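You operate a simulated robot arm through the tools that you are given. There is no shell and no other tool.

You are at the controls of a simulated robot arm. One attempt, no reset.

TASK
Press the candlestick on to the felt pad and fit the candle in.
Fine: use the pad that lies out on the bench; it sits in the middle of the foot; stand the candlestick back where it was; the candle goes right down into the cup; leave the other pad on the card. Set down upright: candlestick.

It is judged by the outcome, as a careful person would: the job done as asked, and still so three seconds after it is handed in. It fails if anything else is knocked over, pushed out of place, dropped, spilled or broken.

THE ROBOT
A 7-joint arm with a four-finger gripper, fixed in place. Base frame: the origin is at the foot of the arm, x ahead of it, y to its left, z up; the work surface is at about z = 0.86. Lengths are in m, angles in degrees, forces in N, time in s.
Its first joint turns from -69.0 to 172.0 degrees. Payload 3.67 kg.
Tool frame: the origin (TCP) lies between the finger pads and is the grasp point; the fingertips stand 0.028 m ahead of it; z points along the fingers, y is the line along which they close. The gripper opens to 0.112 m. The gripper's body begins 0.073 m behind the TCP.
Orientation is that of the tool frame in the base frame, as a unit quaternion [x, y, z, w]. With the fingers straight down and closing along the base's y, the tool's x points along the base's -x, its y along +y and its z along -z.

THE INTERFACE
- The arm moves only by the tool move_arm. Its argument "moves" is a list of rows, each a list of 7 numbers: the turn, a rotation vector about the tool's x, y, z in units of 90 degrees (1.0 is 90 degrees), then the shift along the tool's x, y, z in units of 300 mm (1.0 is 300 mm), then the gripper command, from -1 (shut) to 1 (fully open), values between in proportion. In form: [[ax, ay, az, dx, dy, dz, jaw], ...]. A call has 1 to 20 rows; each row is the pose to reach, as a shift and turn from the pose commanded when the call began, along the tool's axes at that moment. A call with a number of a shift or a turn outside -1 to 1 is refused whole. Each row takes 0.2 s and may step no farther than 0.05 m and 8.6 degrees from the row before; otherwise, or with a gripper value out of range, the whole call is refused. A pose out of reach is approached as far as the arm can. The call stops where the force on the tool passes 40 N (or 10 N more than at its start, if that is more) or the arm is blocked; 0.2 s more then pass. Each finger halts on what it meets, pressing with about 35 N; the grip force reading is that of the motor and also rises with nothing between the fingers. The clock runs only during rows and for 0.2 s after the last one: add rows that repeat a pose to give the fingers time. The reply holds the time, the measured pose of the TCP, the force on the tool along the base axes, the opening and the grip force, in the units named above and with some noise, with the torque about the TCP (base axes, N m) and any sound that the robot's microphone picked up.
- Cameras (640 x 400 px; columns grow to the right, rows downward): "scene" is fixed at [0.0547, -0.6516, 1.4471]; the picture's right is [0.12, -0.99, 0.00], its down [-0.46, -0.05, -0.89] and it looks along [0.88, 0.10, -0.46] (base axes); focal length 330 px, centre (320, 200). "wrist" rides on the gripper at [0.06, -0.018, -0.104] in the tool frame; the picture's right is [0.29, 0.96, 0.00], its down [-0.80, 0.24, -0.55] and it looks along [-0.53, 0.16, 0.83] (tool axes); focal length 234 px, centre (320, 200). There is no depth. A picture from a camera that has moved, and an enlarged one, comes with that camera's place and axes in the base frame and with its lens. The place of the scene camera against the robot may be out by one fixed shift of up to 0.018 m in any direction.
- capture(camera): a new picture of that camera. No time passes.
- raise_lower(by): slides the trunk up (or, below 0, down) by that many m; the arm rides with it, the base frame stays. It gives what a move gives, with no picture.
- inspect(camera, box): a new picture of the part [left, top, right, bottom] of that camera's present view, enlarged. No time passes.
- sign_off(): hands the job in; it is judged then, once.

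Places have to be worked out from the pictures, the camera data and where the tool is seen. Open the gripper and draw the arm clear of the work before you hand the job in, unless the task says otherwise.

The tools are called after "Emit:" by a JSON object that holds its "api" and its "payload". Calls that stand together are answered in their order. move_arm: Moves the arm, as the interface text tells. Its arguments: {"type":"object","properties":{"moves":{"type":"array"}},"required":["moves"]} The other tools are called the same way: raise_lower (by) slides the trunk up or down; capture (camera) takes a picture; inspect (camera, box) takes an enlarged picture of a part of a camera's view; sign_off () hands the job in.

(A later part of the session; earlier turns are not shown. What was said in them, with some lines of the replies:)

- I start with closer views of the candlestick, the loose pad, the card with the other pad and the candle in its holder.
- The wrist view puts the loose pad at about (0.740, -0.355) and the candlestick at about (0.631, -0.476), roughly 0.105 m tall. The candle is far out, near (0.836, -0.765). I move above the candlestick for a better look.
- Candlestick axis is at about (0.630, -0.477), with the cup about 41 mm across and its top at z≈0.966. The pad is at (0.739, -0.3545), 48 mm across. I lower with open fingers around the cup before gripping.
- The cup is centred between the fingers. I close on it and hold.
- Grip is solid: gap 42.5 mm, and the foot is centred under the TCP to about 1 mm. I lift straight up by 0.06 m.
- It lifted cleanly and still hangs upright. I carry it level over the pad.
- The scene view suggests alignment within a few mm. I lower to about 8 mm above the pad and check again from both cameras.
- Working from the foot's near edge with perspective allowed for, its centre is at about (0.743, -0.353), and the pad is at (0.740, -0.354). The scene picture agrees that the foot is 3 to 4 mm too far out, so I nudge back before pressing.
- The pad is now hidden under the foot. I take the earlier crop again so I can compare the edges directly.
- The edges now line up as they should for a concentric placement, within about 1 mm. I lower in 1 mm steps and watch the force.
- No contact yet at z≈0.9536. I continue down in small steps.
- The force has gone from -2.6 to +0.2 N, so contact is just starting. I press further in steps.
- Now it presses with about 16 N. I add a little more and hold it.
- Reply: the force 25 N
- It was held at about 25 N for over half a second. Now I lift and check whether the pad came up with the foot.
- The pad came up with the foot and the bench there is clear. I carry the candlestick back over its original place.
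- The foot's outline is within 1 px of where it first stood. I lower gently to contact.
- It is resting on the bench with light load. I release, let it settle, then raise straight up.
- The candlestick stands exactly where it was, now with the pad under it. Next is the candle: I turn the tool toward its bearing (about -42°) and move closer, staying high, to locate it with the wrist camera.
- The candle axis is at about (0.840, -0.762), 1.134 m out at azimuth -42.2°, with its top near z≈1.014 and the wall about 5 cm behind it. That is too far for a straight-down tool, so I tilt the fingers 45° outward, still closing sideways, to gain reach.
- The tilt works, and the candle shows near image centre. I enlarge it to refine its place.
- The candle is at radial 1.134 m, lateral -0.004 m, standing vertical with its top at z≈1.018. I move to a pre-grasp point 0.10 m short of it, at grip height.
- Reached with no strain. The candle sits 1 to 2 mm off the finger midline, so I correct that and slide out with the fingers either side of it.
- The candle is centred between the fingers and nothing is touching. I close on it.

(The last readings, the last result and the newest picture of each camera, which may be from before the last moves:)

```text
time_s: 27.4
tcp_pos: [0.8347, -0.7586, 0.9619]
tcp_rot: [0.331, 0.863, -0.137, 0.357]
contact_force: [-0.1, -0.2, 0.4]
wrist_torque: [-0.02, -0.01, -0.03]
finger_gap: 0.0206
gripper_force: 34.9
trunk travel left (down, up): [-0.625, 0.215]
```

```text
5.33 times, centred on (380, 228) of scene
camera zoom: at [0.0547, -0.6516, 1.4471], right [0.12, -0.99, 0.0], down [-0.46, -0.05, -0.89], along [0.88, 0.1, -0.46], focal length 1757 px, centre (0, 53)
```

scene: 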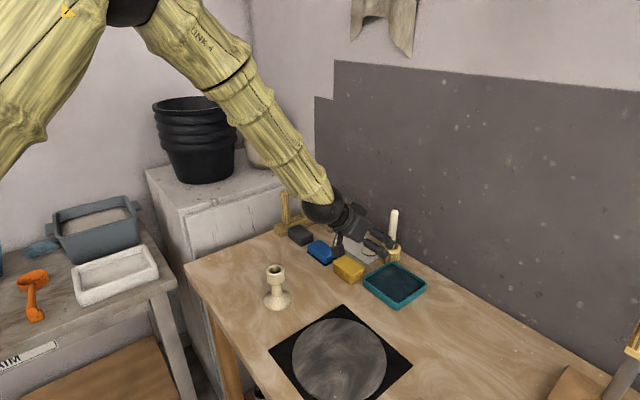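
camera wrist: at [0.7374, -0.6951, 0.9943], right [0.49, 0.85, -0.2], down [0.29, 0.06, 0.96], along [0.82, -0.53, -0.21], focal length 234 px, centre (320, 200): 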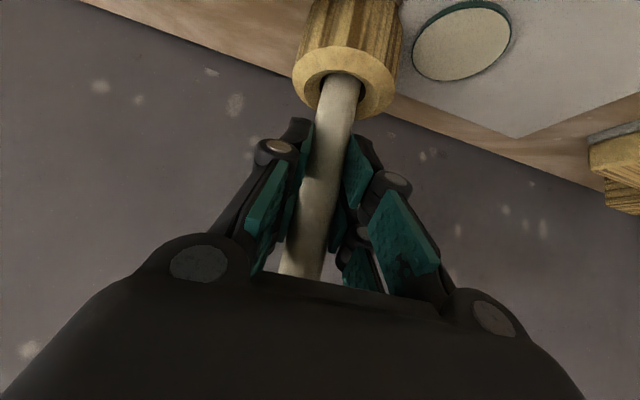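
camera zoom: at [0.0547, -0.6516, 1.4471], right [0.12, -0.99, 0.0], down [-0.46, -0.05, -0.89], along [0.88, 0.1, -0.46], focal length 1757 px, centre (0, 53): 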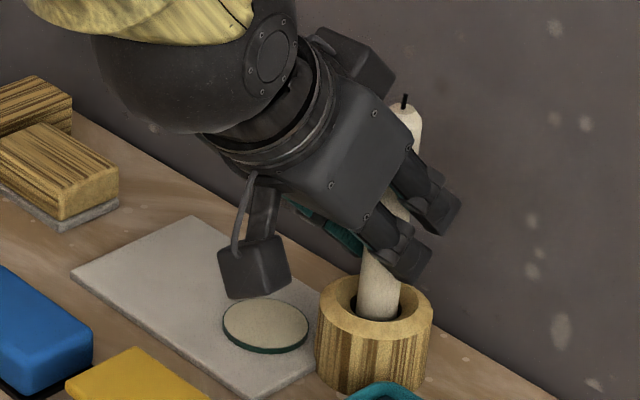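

Gripped at a 20.6 mm gap, with the holder undisturbed. I lift straight up by 0.06 m and check.

Emit:
{"api": "move_arm", "payload": {"moves": [[0, 0, 0, -0.02, 0, -0.02, -1], [0, 0, 0, -0.06, 0, -0.06, -1], [0, 0, 0, -0.1, 0, -0.1, -1], [0, 0, 0, -0.1414, 0, -0.1414, -1], [0, 0, 0, -0.1414, 0, -0.1414, -1]]}}

Emit:
{"api": "capture", "payload": {"camera": "wrist"}}

Emit:
{"api": "inspect", "payload": {"camera": "scene", "box": [320, 175, 440, 265]}}

```text
time_s: 28.6
tcp_pos: [0.8369, -0.7614, 1.0216]
tcp_rot: [0.331, 0.863, -0.137, 0.356]
contact_force: [-0.3, -0.1, -0.6]
wrist_torque: [-0.03, -0.02, 0.01]
finger_gap: 0.0202
gripper_force: 35.4
trunk travel left (down, up): [-0.625, 0.215]
```

```text
taken
camera wrist: at [0.7388, -0.6969, 1.0538], right [0.49, 0.85, -0.2], down [0.29, 0.06, 0.96], along [0.82, -0.53, -0.21], focal length 234 px, centre (320, 200)
```

wrist: 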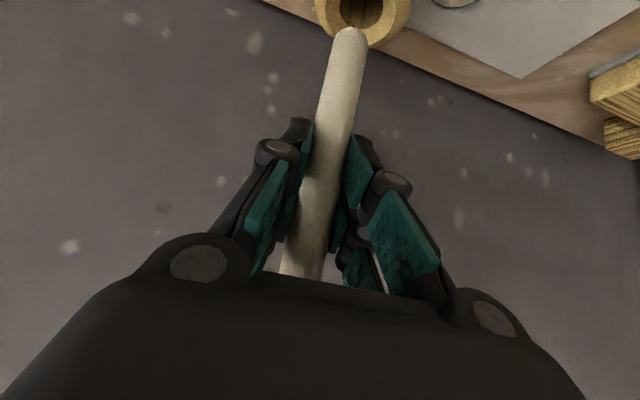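

```text
4.44 times, centred on (380, 220) of scene
camera zoom: at [0.0547, -0.6516, 1.4471], right [0.12, -0.99, 0.0], down [-0.46, -0.05, -0.89], along [0.88, 0.1, -0.46], focal length 1464 px, centre (53, 111)
```

zoom: 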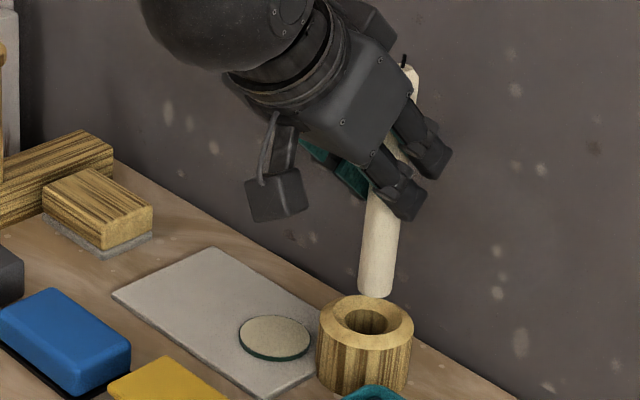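

The candle is free of the holder and its bottom end is about 0.10 m below the TCP. I zoom in to measure any lean.

Emit:
{"api": "inspect", "payload": {"camera": "wrist", "box": [270, 10, 400, 150]}}

Emit:
{"api": "inspect", "payload": {"camera": "wrist", "box": [240, 150, 390, 290]}}

Emit:
{"api": "inspect", "payload": {"camera": "scene", "box": [370, 180, 420, 250]}}

```text
2.86 times, centred on (335, 80) of wrist
camera zoom: at [0.7388, -0.6969, 1.0538], right [0.49, 0.85, -0.2], down [0.29, 0.06, 0.96], along [0.82, -0.53, -0.21], focal length 669 px, centre (277, 543)
```

zoom: 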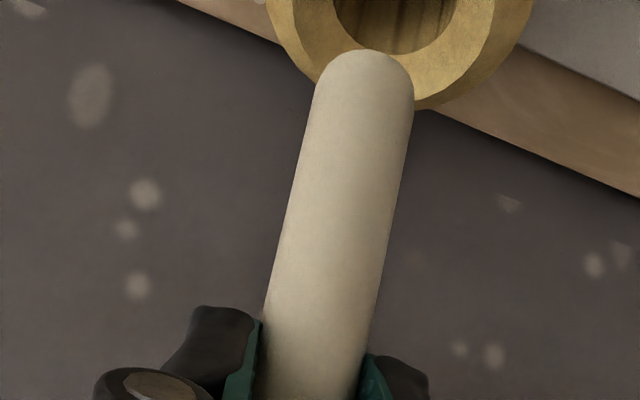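

```text
2.86 times, centred on (315, 220) of wrist
camera zoom: at [0.7388, -0.6969, 1.0538], right [0.49, 0.85, -0.2], down [0.29, 0.06, 0.96], along [0.82, -0.53, -0.21], focal length 669 px, centre (334, 143)
```

zoom: 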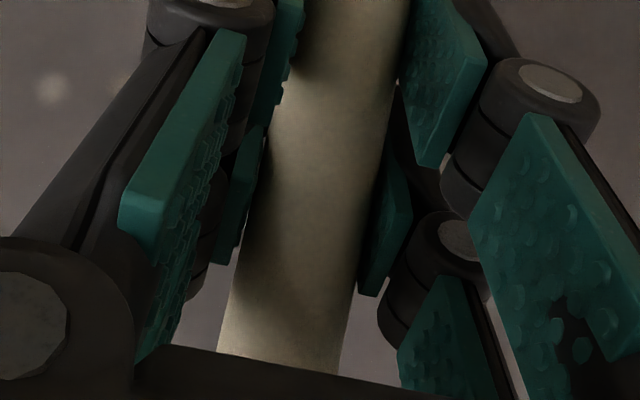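

```text
5.71 times, centred on (395, 215) of scene
camera zoom: at [0.0547, -0.6516, 1.4471], right [0.12, -0.99, 0.0], down [-0.46, -0.05, -0.89], along [0.88, 0.1, -0.46], focal length 1883 px, centre (-109, 114)
```

zoom: 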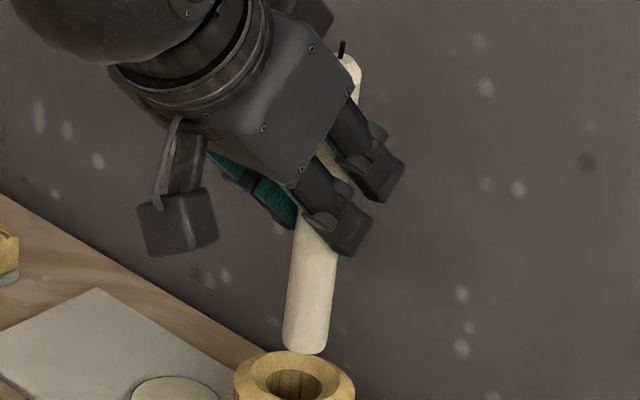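

Lateral lean is nil and outward lean is at most 1°, so the candle is effectively vertical. I raise it and bring it part of the way back toward the candlestick.

Emit:
{"api": "move_arm", "payload": {"moves": [[0, 0, 0, -0.09, 0, -0.09, -1], [0, 0, 0, -0.1838, 0, -0.1838, -1], [0, 0, 0, -0.1, 0.025, -0.27, -1], [0, 0, 0, -0.01, 0.05, -0.36, -1], [0, 0, 0, 0.08, 0.075, -0.45, -1], [0, 0, 0, 0.1697, 0.1, -0.5373, -1], [0, 0, 0, 0.1697, 0.1, -0.5373, -1]]}}

Emit:
{"api": "capture", "payload": {"camera": "scene"}}

```text
time_s: 30.2
tcp_pos: [0.7456, -0.637, 1.0992]
tcp_rot: [0.331, 0.863, -0.136, 0.357]
contact_force: [0.4, -0.7, -0.9]
wrist_torque: [-0.02, -0.01, -0.02]
finger_gap: 0.0204
gripper_force: 34.9
trunk travel left (down, up): [-0.625, 0.215]
```

```text
taken
```

scene: 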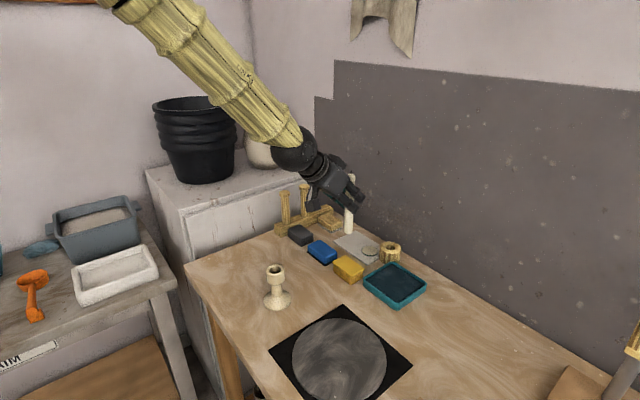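

Clear so far. I continue to hover with the candle's lower end about 3 cm above the cup.

Emit:
{"api": "move_arm", "payload": {"moves": [[0, 0, 0, 0.08, 0.026, -0.085, -1], [0, 0, 0, 0.18, 0.057, -0.19, -1], [0, 0, 0, 0.28, 0.09, -0.295, -1], [0, 0, 0, 0.38, 0.121, -0.4, -1], [0, 0, 0, 0.4485, 0.1427, -0.4768, -1], [0, 0, 0, 0.4485, 0.1427, -0.4768, -1]]}}

Emit:
{"api": "capture", "payload": {"camera": "wrist"}}

Emit:
{"api": "inspect", "payload": {"camera": "scene", "box": [230, 210, 330, 320]}}

Emit:
{"api": "capture", "payload": {"camera": "scene"}}

```text
time_s: 31.6
tcp_pos: [0.6282, -0.4712, 1.1067]
tcp_rot: [0.331, 0.862, -0.138, 0.357]
contact_force: [0.3, 0.3, 0.6]
wrist_torque: [0.02, 0.03, -0.01]
finger_gap: 0.0203
gripper_force: 35.5
trunk travel left (down, up): [-0.625, 0.215]
```

```text
taken
camera wrist: at [0.5306, -0.4076, 1.1383], right [0.49, 0.85, -0.2], down [0.29, 0.06, 0.96], along [0.82, -0.53, -0.21], focal length 234 px, centre (320, 200)
```

wrist: 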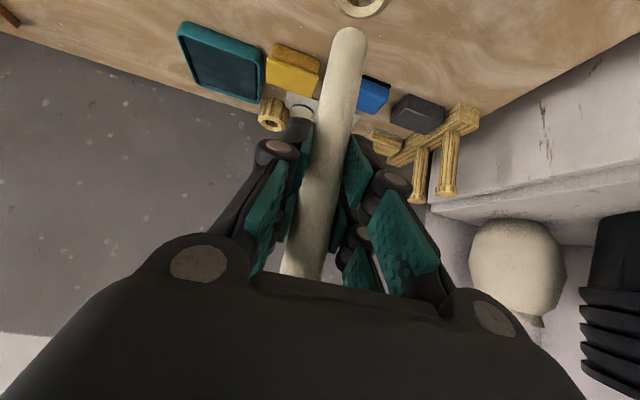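

```text
3.64 times, centred on (280, 265) of scene
camera zoom: at [0.0547, -0.6516, 1.4471], right [0.12, -0.99, 0.0], down [-0.46, -0.05, -0.89], along [0.88, 0.1, -0.46], focal length 1198 px, centre (466, -36)
```

zoom: 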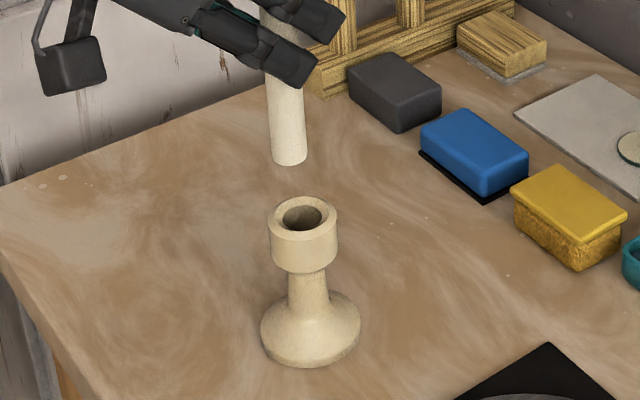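

```text
taken
```

scene: 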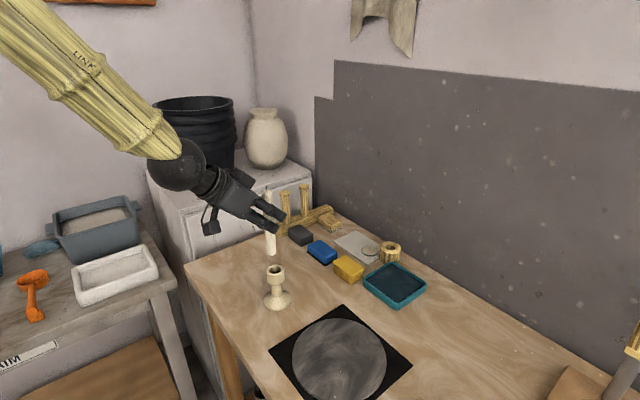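

The candle hangs just above the cup. The scene view suggests it is several mm to the left, so I zoom the wrist view to settle the lateral offset.

Emit:
{"api": "inspect", "payload": {"camera": "wrist", "box": [290, 0, 430, 90]}}

Emit:
{"api": "inspect", "payload": {"camera": "scene", "box": [250, 235, 300, 285]}}

```text
4.44 times, centred on (360, 45) of wrist
camera zoom: at [0.5306, -0.4076, 1.1383], right [0.49, 0.85, -0.2], down [0.29, 0.06, 0.96], along [0.82, -0.53, -0.21], focal length 1041 px, centre (142, 889)
```

zoom: 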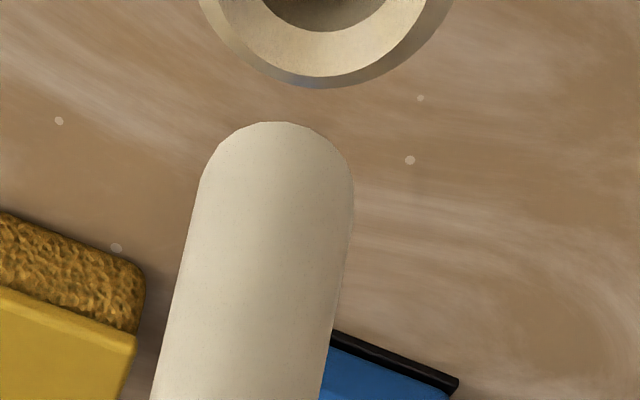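

```text
8.00 times, centred on (275, 260) of scene
camera zoom: at [0.0547, -0.6516, 1.4471], right [0.12, -0.99, 0.0], down [-0.46, -0.05, -0.89], along [0.88, 0.1, -0.46], focal length 2636 px, centre (680, -280)
```

zoom: 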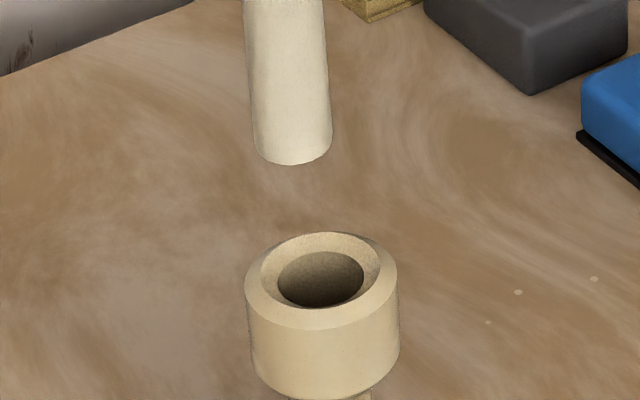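

Both views together put the cup about 6 mm further out radially than the candle, with the lateral offset near zero. I apply that and lower 30 mm for a closer comparison.

Emit:
{"api": "move_arm", "payload": {"moves": [[0, 0, 0, -0.014, 0.0017, 0.014, -1], [0, 0, 0, 0.02, 0.0017, 0.05, -1], [0, 0, 0, 0.0566, 0.0017, 0.0848, -1], [0, 0, 0, 0.0566, 0.0017, 0.0848, -1]]}}

Emit:
{"api": "inspect", "payload": {"camera": "wrist", "box": [290, 0, 430, 90]}}

Emit:
{"api": "inspect", "payload": {"camera": "scene", "box": [250, 235, 300, 285]}}

```text
time_s: 32.6
tcp_pos: [0.6325, -0.4752, 1.0766]
tcp_rot: [0.332, 0.862, -0.138, 0.357]
contact_force: [-0.5, -0.4, -0.2]
wrist_torque: [-0.03, 0.01, 0.02]
finger_gap: 0.0206
gripper_force: 34.7
trunk travel left (down, up): [-0.625, 0.215]
```

```text
4.44 times, centred on (360, 45) of wrist
camera zoom: at [0.5344, -0.4119, 1.1092], right [0.49, 0.85, -0.2], down [0.29, 0.06, 0.96], along [0.82, -0.53, -0.21], focal length 1041 px, centre (142, 889)
```

zoom: 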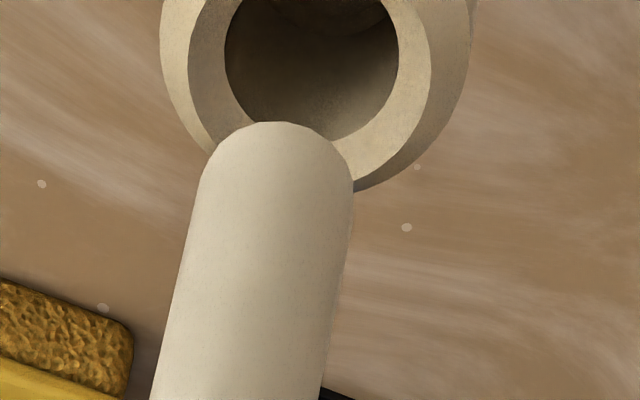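

```text
8.00 times, centred on (275, 260) of scene
camera zoom: at [0.0547, -0.6516, 1.4471], right [0.12, -0.99, 0.0], down [-0.46, -0.05, -0.89], along [0.88, 0.1, -0.46], focal length 2636 px, centre (680, -280)
```

zoom: 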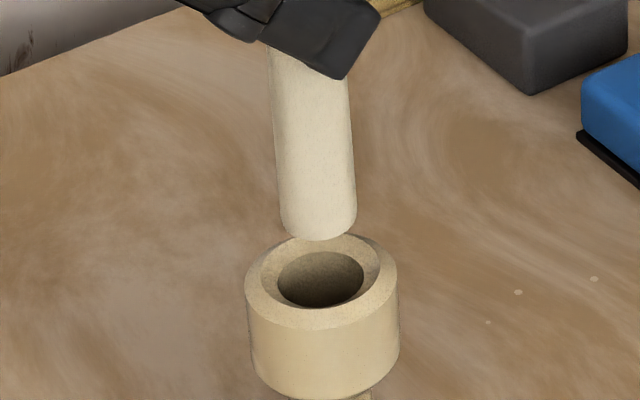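

Scene and wrist views both now show the candle over the hole within about 1 to 2 mm, well inside the funnel rim. I lower 16 mm to just about the rim and look again.

Emit:
{"api": "move_arm", "payload": {"moves": [[0, 0, 0, 0.0126, 0, 0.0126, -1], [0, 0, 0, 0.0252, 0, 0.0252, -1], [0, 0, 0, 0.0377, 0, 0.0377, -1], [0, 0, 0, 0.0377, 0, 0.0377, -1]]}}

Emit:
{"api": "inspect", "payload": {"camera": "wrist", "box": [290, 0, 430, 90]}}

Emit:
{"api": "inspect", "payload": {"camera": "scene", "box": [250, 235, 300, 285]}}

```text
time_s: 33.6
tcp_pos: [0.6331, -0.4769, 1.0611]
tcp_rot: [0.331, 0.862, -0.137, 0.358]
contact_force: [0.6, -0.1, -0.5]
wrist_torque: [0.01, -0.01, -0.02]
finger_gap: 0.0202
gripper_force: 35.0
trunk travel left (down, up): [-0.625, 0.215]
```

```text
4.44 times, centred on (360, 45) of wrist
camera zoom: at [0.5343, -0.4124, 1.0935], right [0.49, 0.85, -0.2], down [0.29, 0.06, 0.96], along [0.82, -0.53, -0.21], focal length 1041 px, centre (142, 889)
```

zoom: 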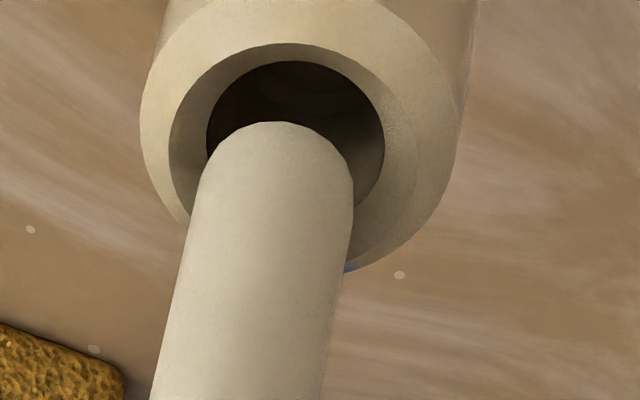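

```text
8.00 times, centred on (275, 260) of scene
camera zoom: at [0.0547, -0.6516, 1.4471], right [0.12, -0.99, 0.0], down [-0.46, -0.05, -0.89], along [0.88, 0.1, -0.46], focal length 2636 px, centre (680, -280)
```

zoom: 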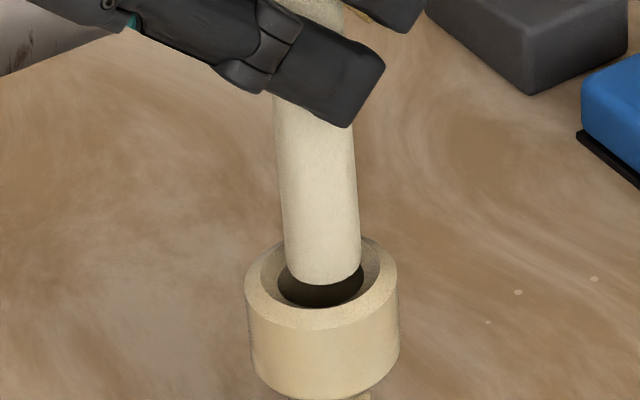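

Well lined up; the wrist view suggests about 1.3 mm more to +lateral, and the scene view agrees on direction. I nudge that and go down 8 mm in small steps.

Emit:
{"api": "move_arm", "payload": {"moves": [[0, 0, 0, 0, 0.0043, 0, -1], [0, 0, 0, 0.0047, 0.0043, 0.0047, -1], [0, 0, 0, 0.0094, 0.0043, 0.0094, -1], [0, 0, 0, 0.0141, 0.0043, 0.0141, -1], [0, 0, 0, 0.0189, 0.0043, 0.0189, -1], [0, 0, 0, 0.0189, 0.0043, 0.0189, -1]]}}

Emit:
{"api": "inspect", "payload": {"camera": "wrist", "box": [290, 0, 430, 90]}}

Emit:
{"api": "inspect", "payload": {"camera": "scene", "box": [250, 235, 300, 285]}}

```text
time_s: 35.0
tcp_pos: [0.6332, -0.476, 1.0536]
tcp_rot: [0.33, 0.862, -0.137, 0.359]
contact_force: [-0.7, -0.6, 6.1]
wrist_torque: [-0.11, -0.04, -0.02]
finger_gap: 0.0204
gripper_force: 35.1
trunk travel left (down, up): [-0.625, 0.215]
```

```text
4.44 times, centred on (360, 45) of wrist
camera zoom: at [0.535, -0.4121, 1.0864], right [0.49, 0.85, -0.2], down [0.29, 0.06, 0.96], along [0.82, -0.53, -0.21], focal length 1041 px, centre (142, 889)
```

zoom: 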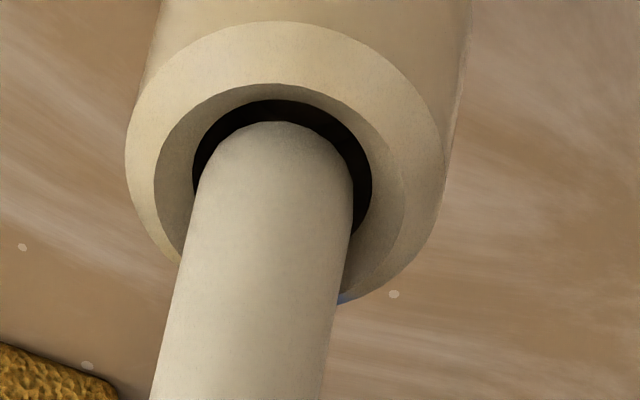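

```text
8.00 times, centred on (275, 260) of scene
camera zoom: at [0.0547, -0.6516, 1.4471], right [0.12, -0.99, 0.0], down [-0.46, -0.05, -0.89], along [0.88, 0.1, -0.46], focal length 2636 px, centre (680, -280)
```

zoom: 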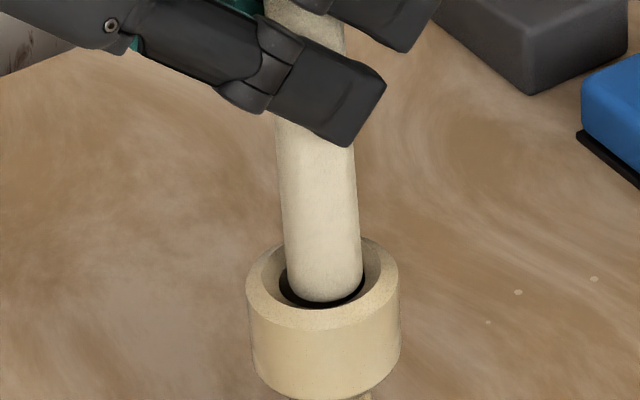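

Light contact at 6 N: the candle's rounded end is touching the funnel. The pictures suggest about 0.6 mm more lateral and a touch inward, so I apply that and keep lowering gently.

Emit:
{"api": "move_arm", "payload": {"moves": [[0, 0, 0, 0.001, 0.002, -0.001, -1], [0, 0, 0, 0.0034, 0.002, 0.0014, -1], [0, 0, 0, 0.0058, 0.002, 0.0038, -1], [0, 0, 0, 0.0082, 0.002, 0.0062, -1], [0, 0, 0, 0.0082, 0.002, 0.0062, -1]]}}

Emit:
{"api": "inspect", "payload": {"camera": "wrist", "box": [290, 0, 430, 90]}}

Emit:
{"api": "inspect", "payload": {"camera": "scene", "box": [250, 235, 300, 285]}}

```text
time_s: 36.2
tcp_pos: [0.6331, -0.4756, 1.0502]
tcp_rot: [0.331, 0.862, -0.138, 0.357]
contact_force: [0.8, -0.2, 0.4]
wrist_torque: [-0.01, 0.0, 0.01]
finger_gap: 0.0201
gripper_force: 35.0
trunk travel left (down, up): [-0.625, 0.215]
```

```text
4.44 times, centred on (360, 45) of wrist
camera zoom: at [0.535, -0.4115, 1.0819], right [0.49, 0.85, -0.2], down [0.29, 0.06, 0.96], along [0.82, -0.53, -0.21], focal length 1041 px, centre (142, 889)
```

zoom: 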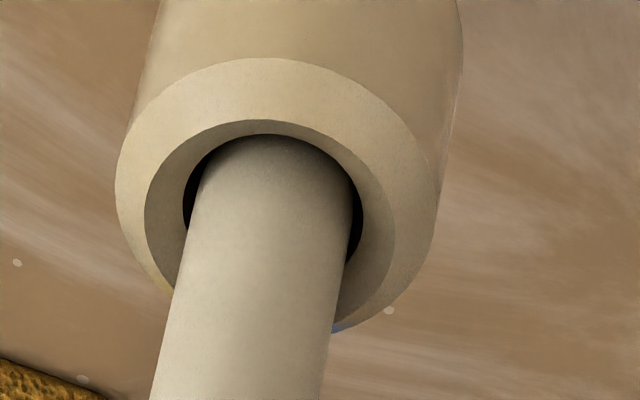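

```text
8.00 times, centred on (275, 260) of scene
camera zoom: at [0.0547, -0.6516, 1.4471], right [0.12, -0.99, 0.0], down [-0.46, -0.05, -0.89], along [0.88, 0.1, -0.46], focal length 2636 px, centre (680, -280)
```

zoom: 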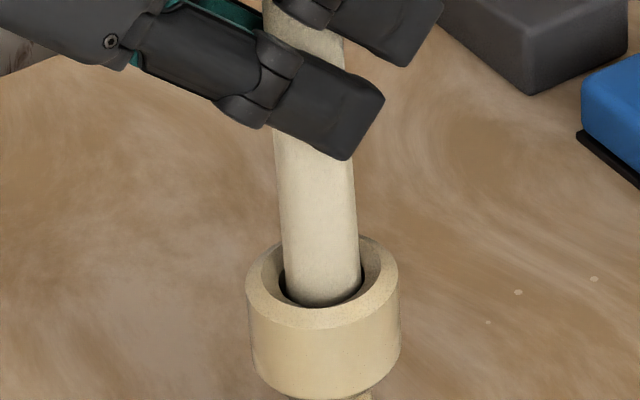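

The force has dropped back to zero and the end has entered the hole, evenly gapped. I continue down 10 mm.

Emit:
{"api": "move_arm", "payload": {"moves": [[0, 0, 0, 0.0047, 0, 0.0047, -1], [0, 0, 0, 0.0094, 0, 0.0094, -1], [0, 0, 0, 0.0141, 0, 0.0141, -1], [0, 0, 0, 0.0189, 0, 0.0189, -1], [0, 0, 0, 0.0236, 0, 0.0236, -1], [0, 0, 0, 0.0236, 0, 0.0236, -1]]}}

Emit:
{"api": "inspect", "payload": {"camera": "scene", "box": [230, 210, 330, 320]}}

```text
time_s: 37.6
tcp_pos: [0.6321, -0.4741, 1.0405]
tcp_rot: [0.332, 0.862, -0.138, 0.357]
contact_force: [0.4, -0.5, -0.4]
wrist_torque: [0.01, 0.0, 0.01]
finger_gap: 0.0202
gripper_force: 34.6
trunk travel left (down, up): [-0.625, 0.215]
```

```text
3.64 times, centred on (280, 265) of scene
camera zoom: at [0.0547, -0.6516, 1.4471], right [0.12, -0.99, 0.0], down [-0.46, -0.05, -0.89], along [0.88, 0.1, -0.46], focal length 1198 px, centre (466, -36)
```

zoom: 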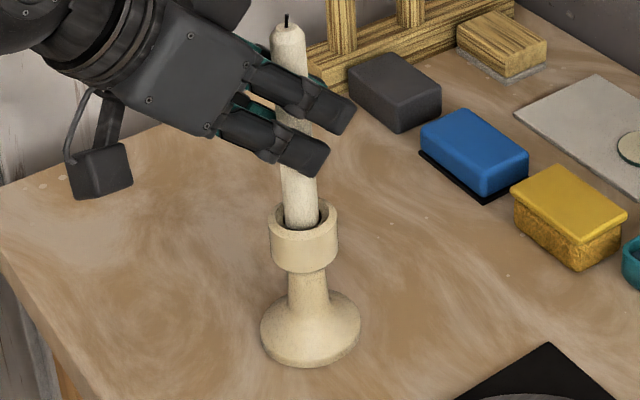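

It slides freely with no force. I keep lowering until the bottom of the cup is felt.

Emit:
{"api": "move_arm", "payload": {"moves": [[0, 0, 0, 0.0047, 0, 0.0047, -1], [0, 0, 0, 0.0094, 0, 0.0094, -1], [0, 0, 0, 0.0141, 0, 0.0141, -1], [0, 0, 0, 0.0189, 0, 0.0189, -1], [0, 0, 0, 0.0189, 0, 0.0189, -1]]}}

```text
time_s: 38.8
tcp_pos: [0.6329, -0.4737, 1.0315]
tcp_rot: [0.331, 0.862, -0.138, 0.358]
contact_force: [0.3, -0.7, -0.1]
wrist_torque: [-0.03, 0.0, -0.01]
finger_gap: 0.0206
gripper_force: 35.6
trunk travel left (down, up): [-0.625, 0.215]
```

No floor contact yet; the end is about 24 mm below the rim. I continue in 1.5 mm steps.

Emit:
{"api": "move_arm", "payload": {"moves": [[0, 0, 0, 0.0035, 0, 0.0035, -1], [0, 0, 0, 0.007, 0, 0.007, -1], [0, 0, 0, 0.0105, 0, 0.0105, -1], [0, 0, 0, 0.0105, 0, 0.0105, -1]]}}

```text
time_s: 39.8
tcp_pos: [0.6326, -0.4741, 1.0288]
tcp_rot: [0.331, 0.862, -0.137, 0.359]
contact_force: [0.5, -0.1, 19.7]
wrist_torque: [-0.1, -0.05, -0.01]
finger_gap: 0.0205
gripper_force: 34.7
trunk travel left (down, up): [-0.625, 0.215]
```

Force is now 20 N, so the candle seems to have reached the cup floor about 27 mm down. I check the pictures.

Emit:
{"api": "inspect", "payload": {"camera": "scene", "box": [230, 210, 330, 320]}}

Emit:
{"api": "inspect", "payload": {"camera": "wrist", "box": [270, 20, 410, 160]}}

```text
3.64 times, centred on (280, 265) of scene
camera zoom: at [0.0547, -0.6516, 1.4471], right [0.12, -0.99, 0.0], down [-0.46, -0.05, -0.89], along [0.88, 0.1, -0.46], focal length 1198 px, centre (466, -36)
```

zoom: 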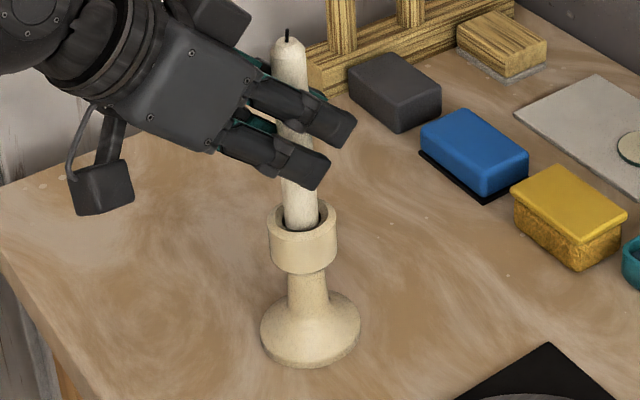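

```text
2.86 times, centred on (340, 90) of wrist
camera zoom: at [0.5341, -0.4105, 1.0617], right [0.49, 0.85, -0.2], down [0.28, 0.06, 0.96], along [0.82, -0.53, -0.21], focal length 669 px, centre (263, 514)
```

zoom: 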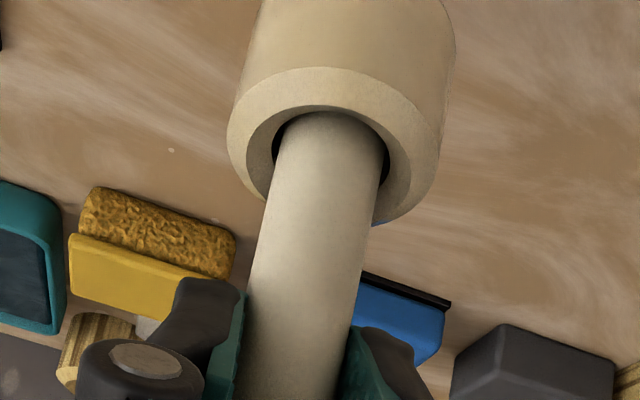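

It looks straight and deep in the cup. I press about 1 mm further to confirm it is a hard floor and not friction.

Emit:
{"api": "move_arm", "payload": {"moves": [[0, 0, 0, 0.0015, 0, 0.0015, -1], [0, 0, 0, 0.003, 0, 0.003, -1], [0, 0, 0, 0.003, 0, 0.003, -1]]}}

```text
time_s: 40.6
tcp_pos: [0.6316, -0.4738, 1.0291]
tcp_rot: [0.33, 0.862, -0.137, 0.359]
contact_force: [1.1, -1.3, 30.6]
wrist_torque: [-0.15, -0.15, -0.01]
finger_gap: 0.0205
gripper_force: 35.2
trunk travel left (down, up): [-0.625, 0.215]
```

Height did not change while force rose to 31 N, so the candle is seated on the cup floor. I ease off the load, open the fingers, and back away along the tool axis.

Emit:
{"api": "move_arm", "payload": {"moves": [[0, 0, 0, -0.0035, 0, -0.0035, -1], [0, 0, 0, -0.0068, 0, -0.0068, -1], [0, 0, 0, -0.0068, 0, -0.0068, -1]]}}

```text
time_s: 41.4
tcp_pos: [0.6328, -0.4738, 1.0288]
tcp_rot: [0.332, 0.862, -0.138, 0.357]
contact_force: [-0.3, 1.2, 10.7]
wrist_torque: [0.02, 0.01, 0.0]
finger_gap: 0.0206
gripper_force: 34.6
trunk travel left (down, up): [-0.625, 0.215]
```

Still 10 N down; I ease a little more, then open and check before withdrawing.

Emit:
{"api": "move_arm", "payload": {"moves": [[0, 0, 0, -0.002, 0, -0.002, -1], [0, 0, 0, -0.002, 0, -0.002, -1], [0, 0, 0, -0.002, 0, -0.002, -0.5], [0, 0, 0, -0.002, 0, -0.002, 0], [0, 0, 0, -0.002, 0, -0.002, 0.5], [0, 0, 0, -0.002, 0, -0.002, 1], [0, 0, 0, -0.002, 0, -0.002, 1]]}}

Emit:
{"api": "capture", "payload": {"camera": "wrist"}}

Emit:
{"api": "inspect", "payload": {"camera": "scene", "box": [230, 210, 330, 320]}}

```text
time_s: 43.0
tcp_pos: [0.6334, -0.4751, 1.0304]
tcp_rot: [0.331, 0.863, -0.137, 0.357]
contact_force: [0.0, 0.3, 0.0]
wrist_torque: [0.0, 0.02, -0.01]
finger_gap: 0.1121
gripper_force: 0.1
trunk travel left (down, up): [-0.625, 0.215]
```

```text
taken
camera wrist: at [0.5346, -0.4116, 1.0622], right [0.49, 0.85, -0.2], down [0.29, 0.06, 0.96], along [0.82, -0.53, -0.21], focal length 234 px, centre (320, 200)
```

wrist: 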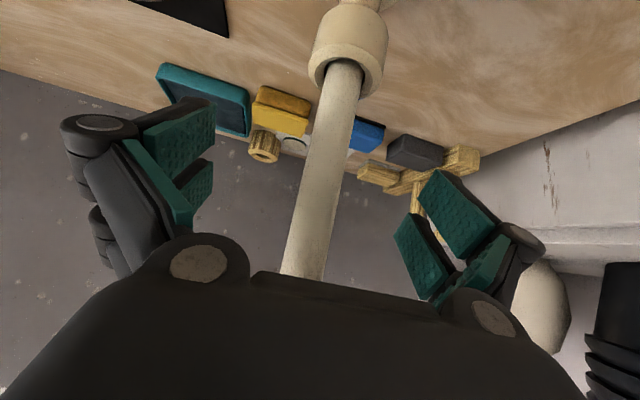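

```text
3.64 times, centred on (280, 265) of scene
camera zoom: at [0.0547, -0.6516, 1.4471], right [0.12, -0.99, 0.0], down [-0.46, -0.05, -0.89], along [0.88, 0.1, -0.46], focal length 1198 px, centre (466, -36)
```

zoom: 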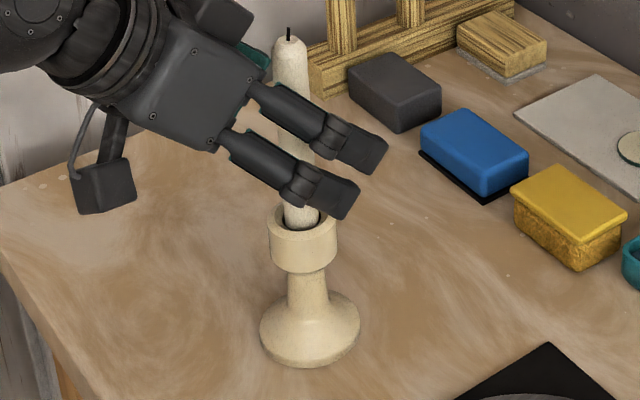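

The candle stands freely in the cup, centred between the open fingers. I withdraw straight back along the tool axis and then up.

Emit:
{"api": "move_arm", "payload": {"moves": [[0, 0, 0, 0, 0, -0.1, 1], [0, 0, 0, 0, 0, -0.2, 1], [0, 0, 0, 0, 0, -0.35, 1], [0, 0, 0, 0, 0, -0.5, 1], [0, 0, 0, 0, 0, -0.6, 1], [0, 0, 0, 0, 0, -0.6, 1]]}}

Emit:
{"api": "capture", "payload": {"camera": "wrist"}}

Emit:
{"api": "capture", "payload": {"camera": "scene"}}

Emit:
{"api": "inspect", "payload": {"camera": "scene", "box": [230, 210, 330, 320]}}

Emit:
{"api": "inspect", "payload": {"camera": "scene", "box": [320, 190, 440, 265]}}

```text
time_s: 44.4
tcp_pos: [0.5401, -0.3967, 1.1411]
tcp_rot: [0.347, 0.865, -0.108, 0.346]
contact_force: [-0.2, 0.5, -0.3]
wrist_torque: [0.03, 0.01, 0.05]
finger_gap: 0.112
gripper_force: 0.0
out of reach, approached as far as the arm can: row 5, 6
trunk travel left (down, up): [-0.625, 0.215]
```

```text
taken
camera wrist: at [0.4418, -0.3346, 1.1763], right [0.5, 0.86, -0.14], down [0.29, -0.01, 0.96], along [0.82, -0.52, -0.25], focal length 234 px, centre (320, 200)
```

wrist: 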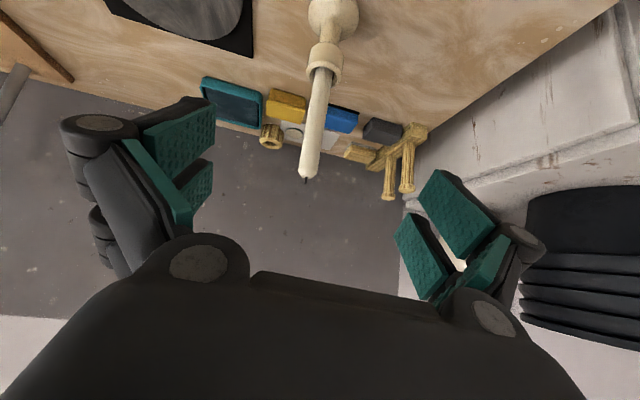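

```text
taken
```

scene: 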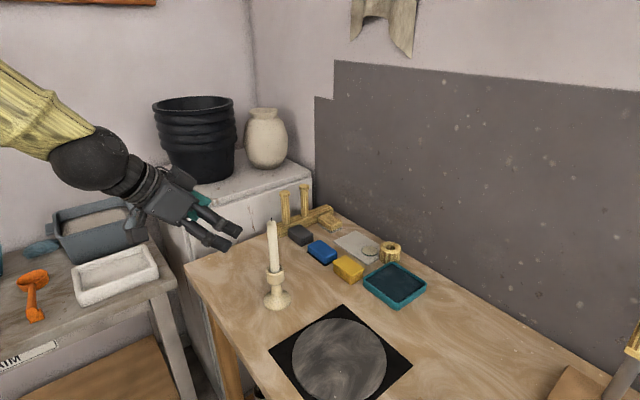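

```text
3.64 times, centred on (280, 265) of scene
camera zoom: at [0.0547, -0.6516, 1.4471], right [0.12, -0.99, 0.0], down [-0.46, -0.05, -0.89], along [0.88, 0.1, -0.46], focal length 1198 px, centre (466, -36)
```

zoom: 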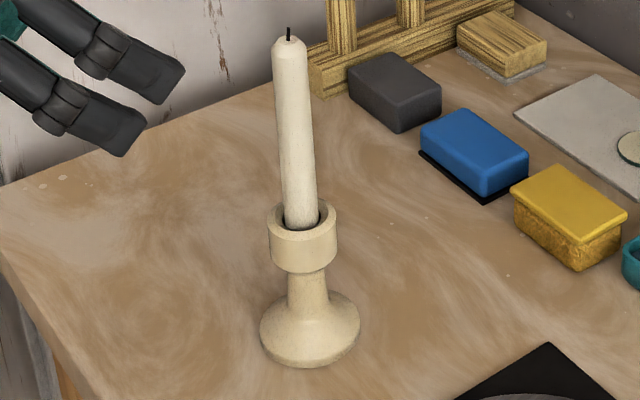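

```text
5.33 times, centred on (380, 228) of scene
camera zoom: at [0.0547, -0.6516, 1.4471], right [0.12, -0.99, 0.0], down [-0.46, -0.05, -0.89], along [0.88, 0.1, -0.46], focal length 1757 px, centre (0, 53)
```

zoom: 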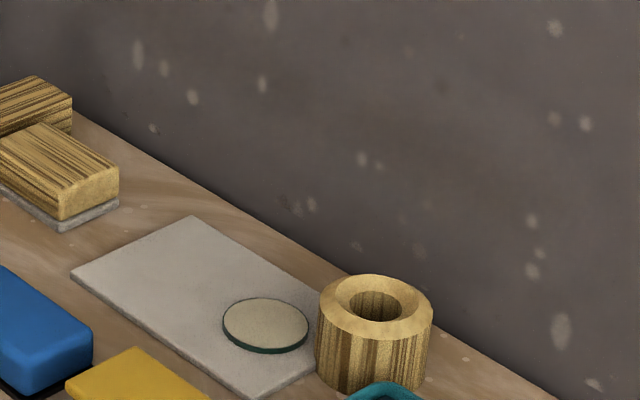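

The candle is seated, the candlestick is at its original spot, and the other pad, card and holder have not moved. I raise the trunk a little to take the arm further clear, then take a last look.

Emit:
{"api": "raise_lower", "payload": {"by": 0.1}}

Emit:
{"api": "capture", "payload": {"camera": "scene"}}

Emit:
{"api": "inspect", "payload": {"camera": "scene", "box": [230, 210, 330, 320]}}

```text
time_s: 45.7
tcp_pos: [0.5404, -0.3972, 1.2389]
tcp_rot: [0.347, 0.865, -0.108, 0.345]
contact_force: [0.5, 0.2, -0.3]
wrist_torque: [-0.03, -0.02, 0.0]
finger_gap: 0.1116
gripper_force: 0.2
trunk travel left (down, up): [-0.725, 0.115]
```

```text
taken
```

scene: 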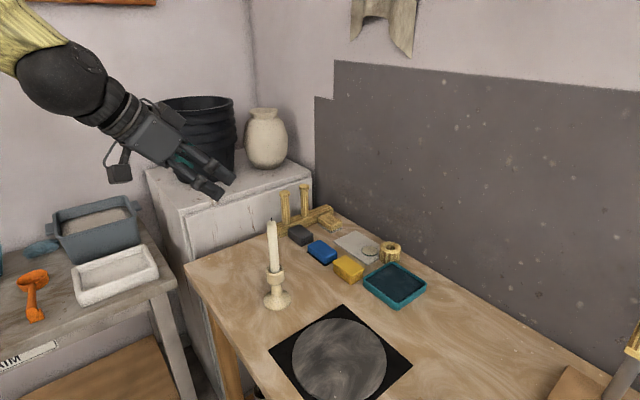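

```text
3.64 times, centred on (280, 265) of scene
camera zoom: at [0.0547, -0.6516, 1.4471], right [0.12, -0.99, 0.0], down [-0.46, -0.05, -0.89], along [0.88, 0.1, -0.46], focal length 1198 px, centre (466, -36)
```

zoom: 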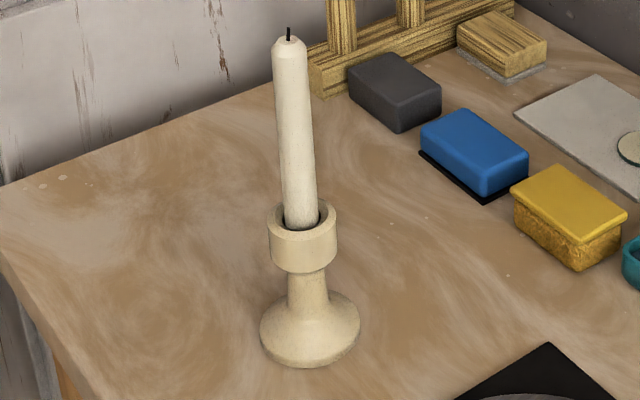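

The candlestick stands upright in its place on the pad with the candle fully down in the cup. Everything else is undisturbed and the arm is clear with the gripper open, so I hand in.

Emit:
{"api": "sign_off", "payload": {}}

```text
The job is handed in.
```

The candlestick now has the loose felt pad stuck to its foot and is back upright where it stood. The candle is in the cup, and I handed the job in with the gripper open and the arm clear.

- **Pad:** I pressed the candlestick onto it with about 25 N, and the pad lifted off the bench with the foot. I judge it centred to within 1 to 2 mm from the camera views before pressing; I did not look at the underside afterwards.
- **Position:** the foot's outline in the scene picture matches the original to within about a pixel.
- **Candle:** it went about 27 mm into the cup and stopped there. Pressing harder, from 20 N to 31 N, did not move it, so it is on the cup floor.
- **Everything else:** in the last pictures the other pad was still on its card, and nothing else was knocked or moved.
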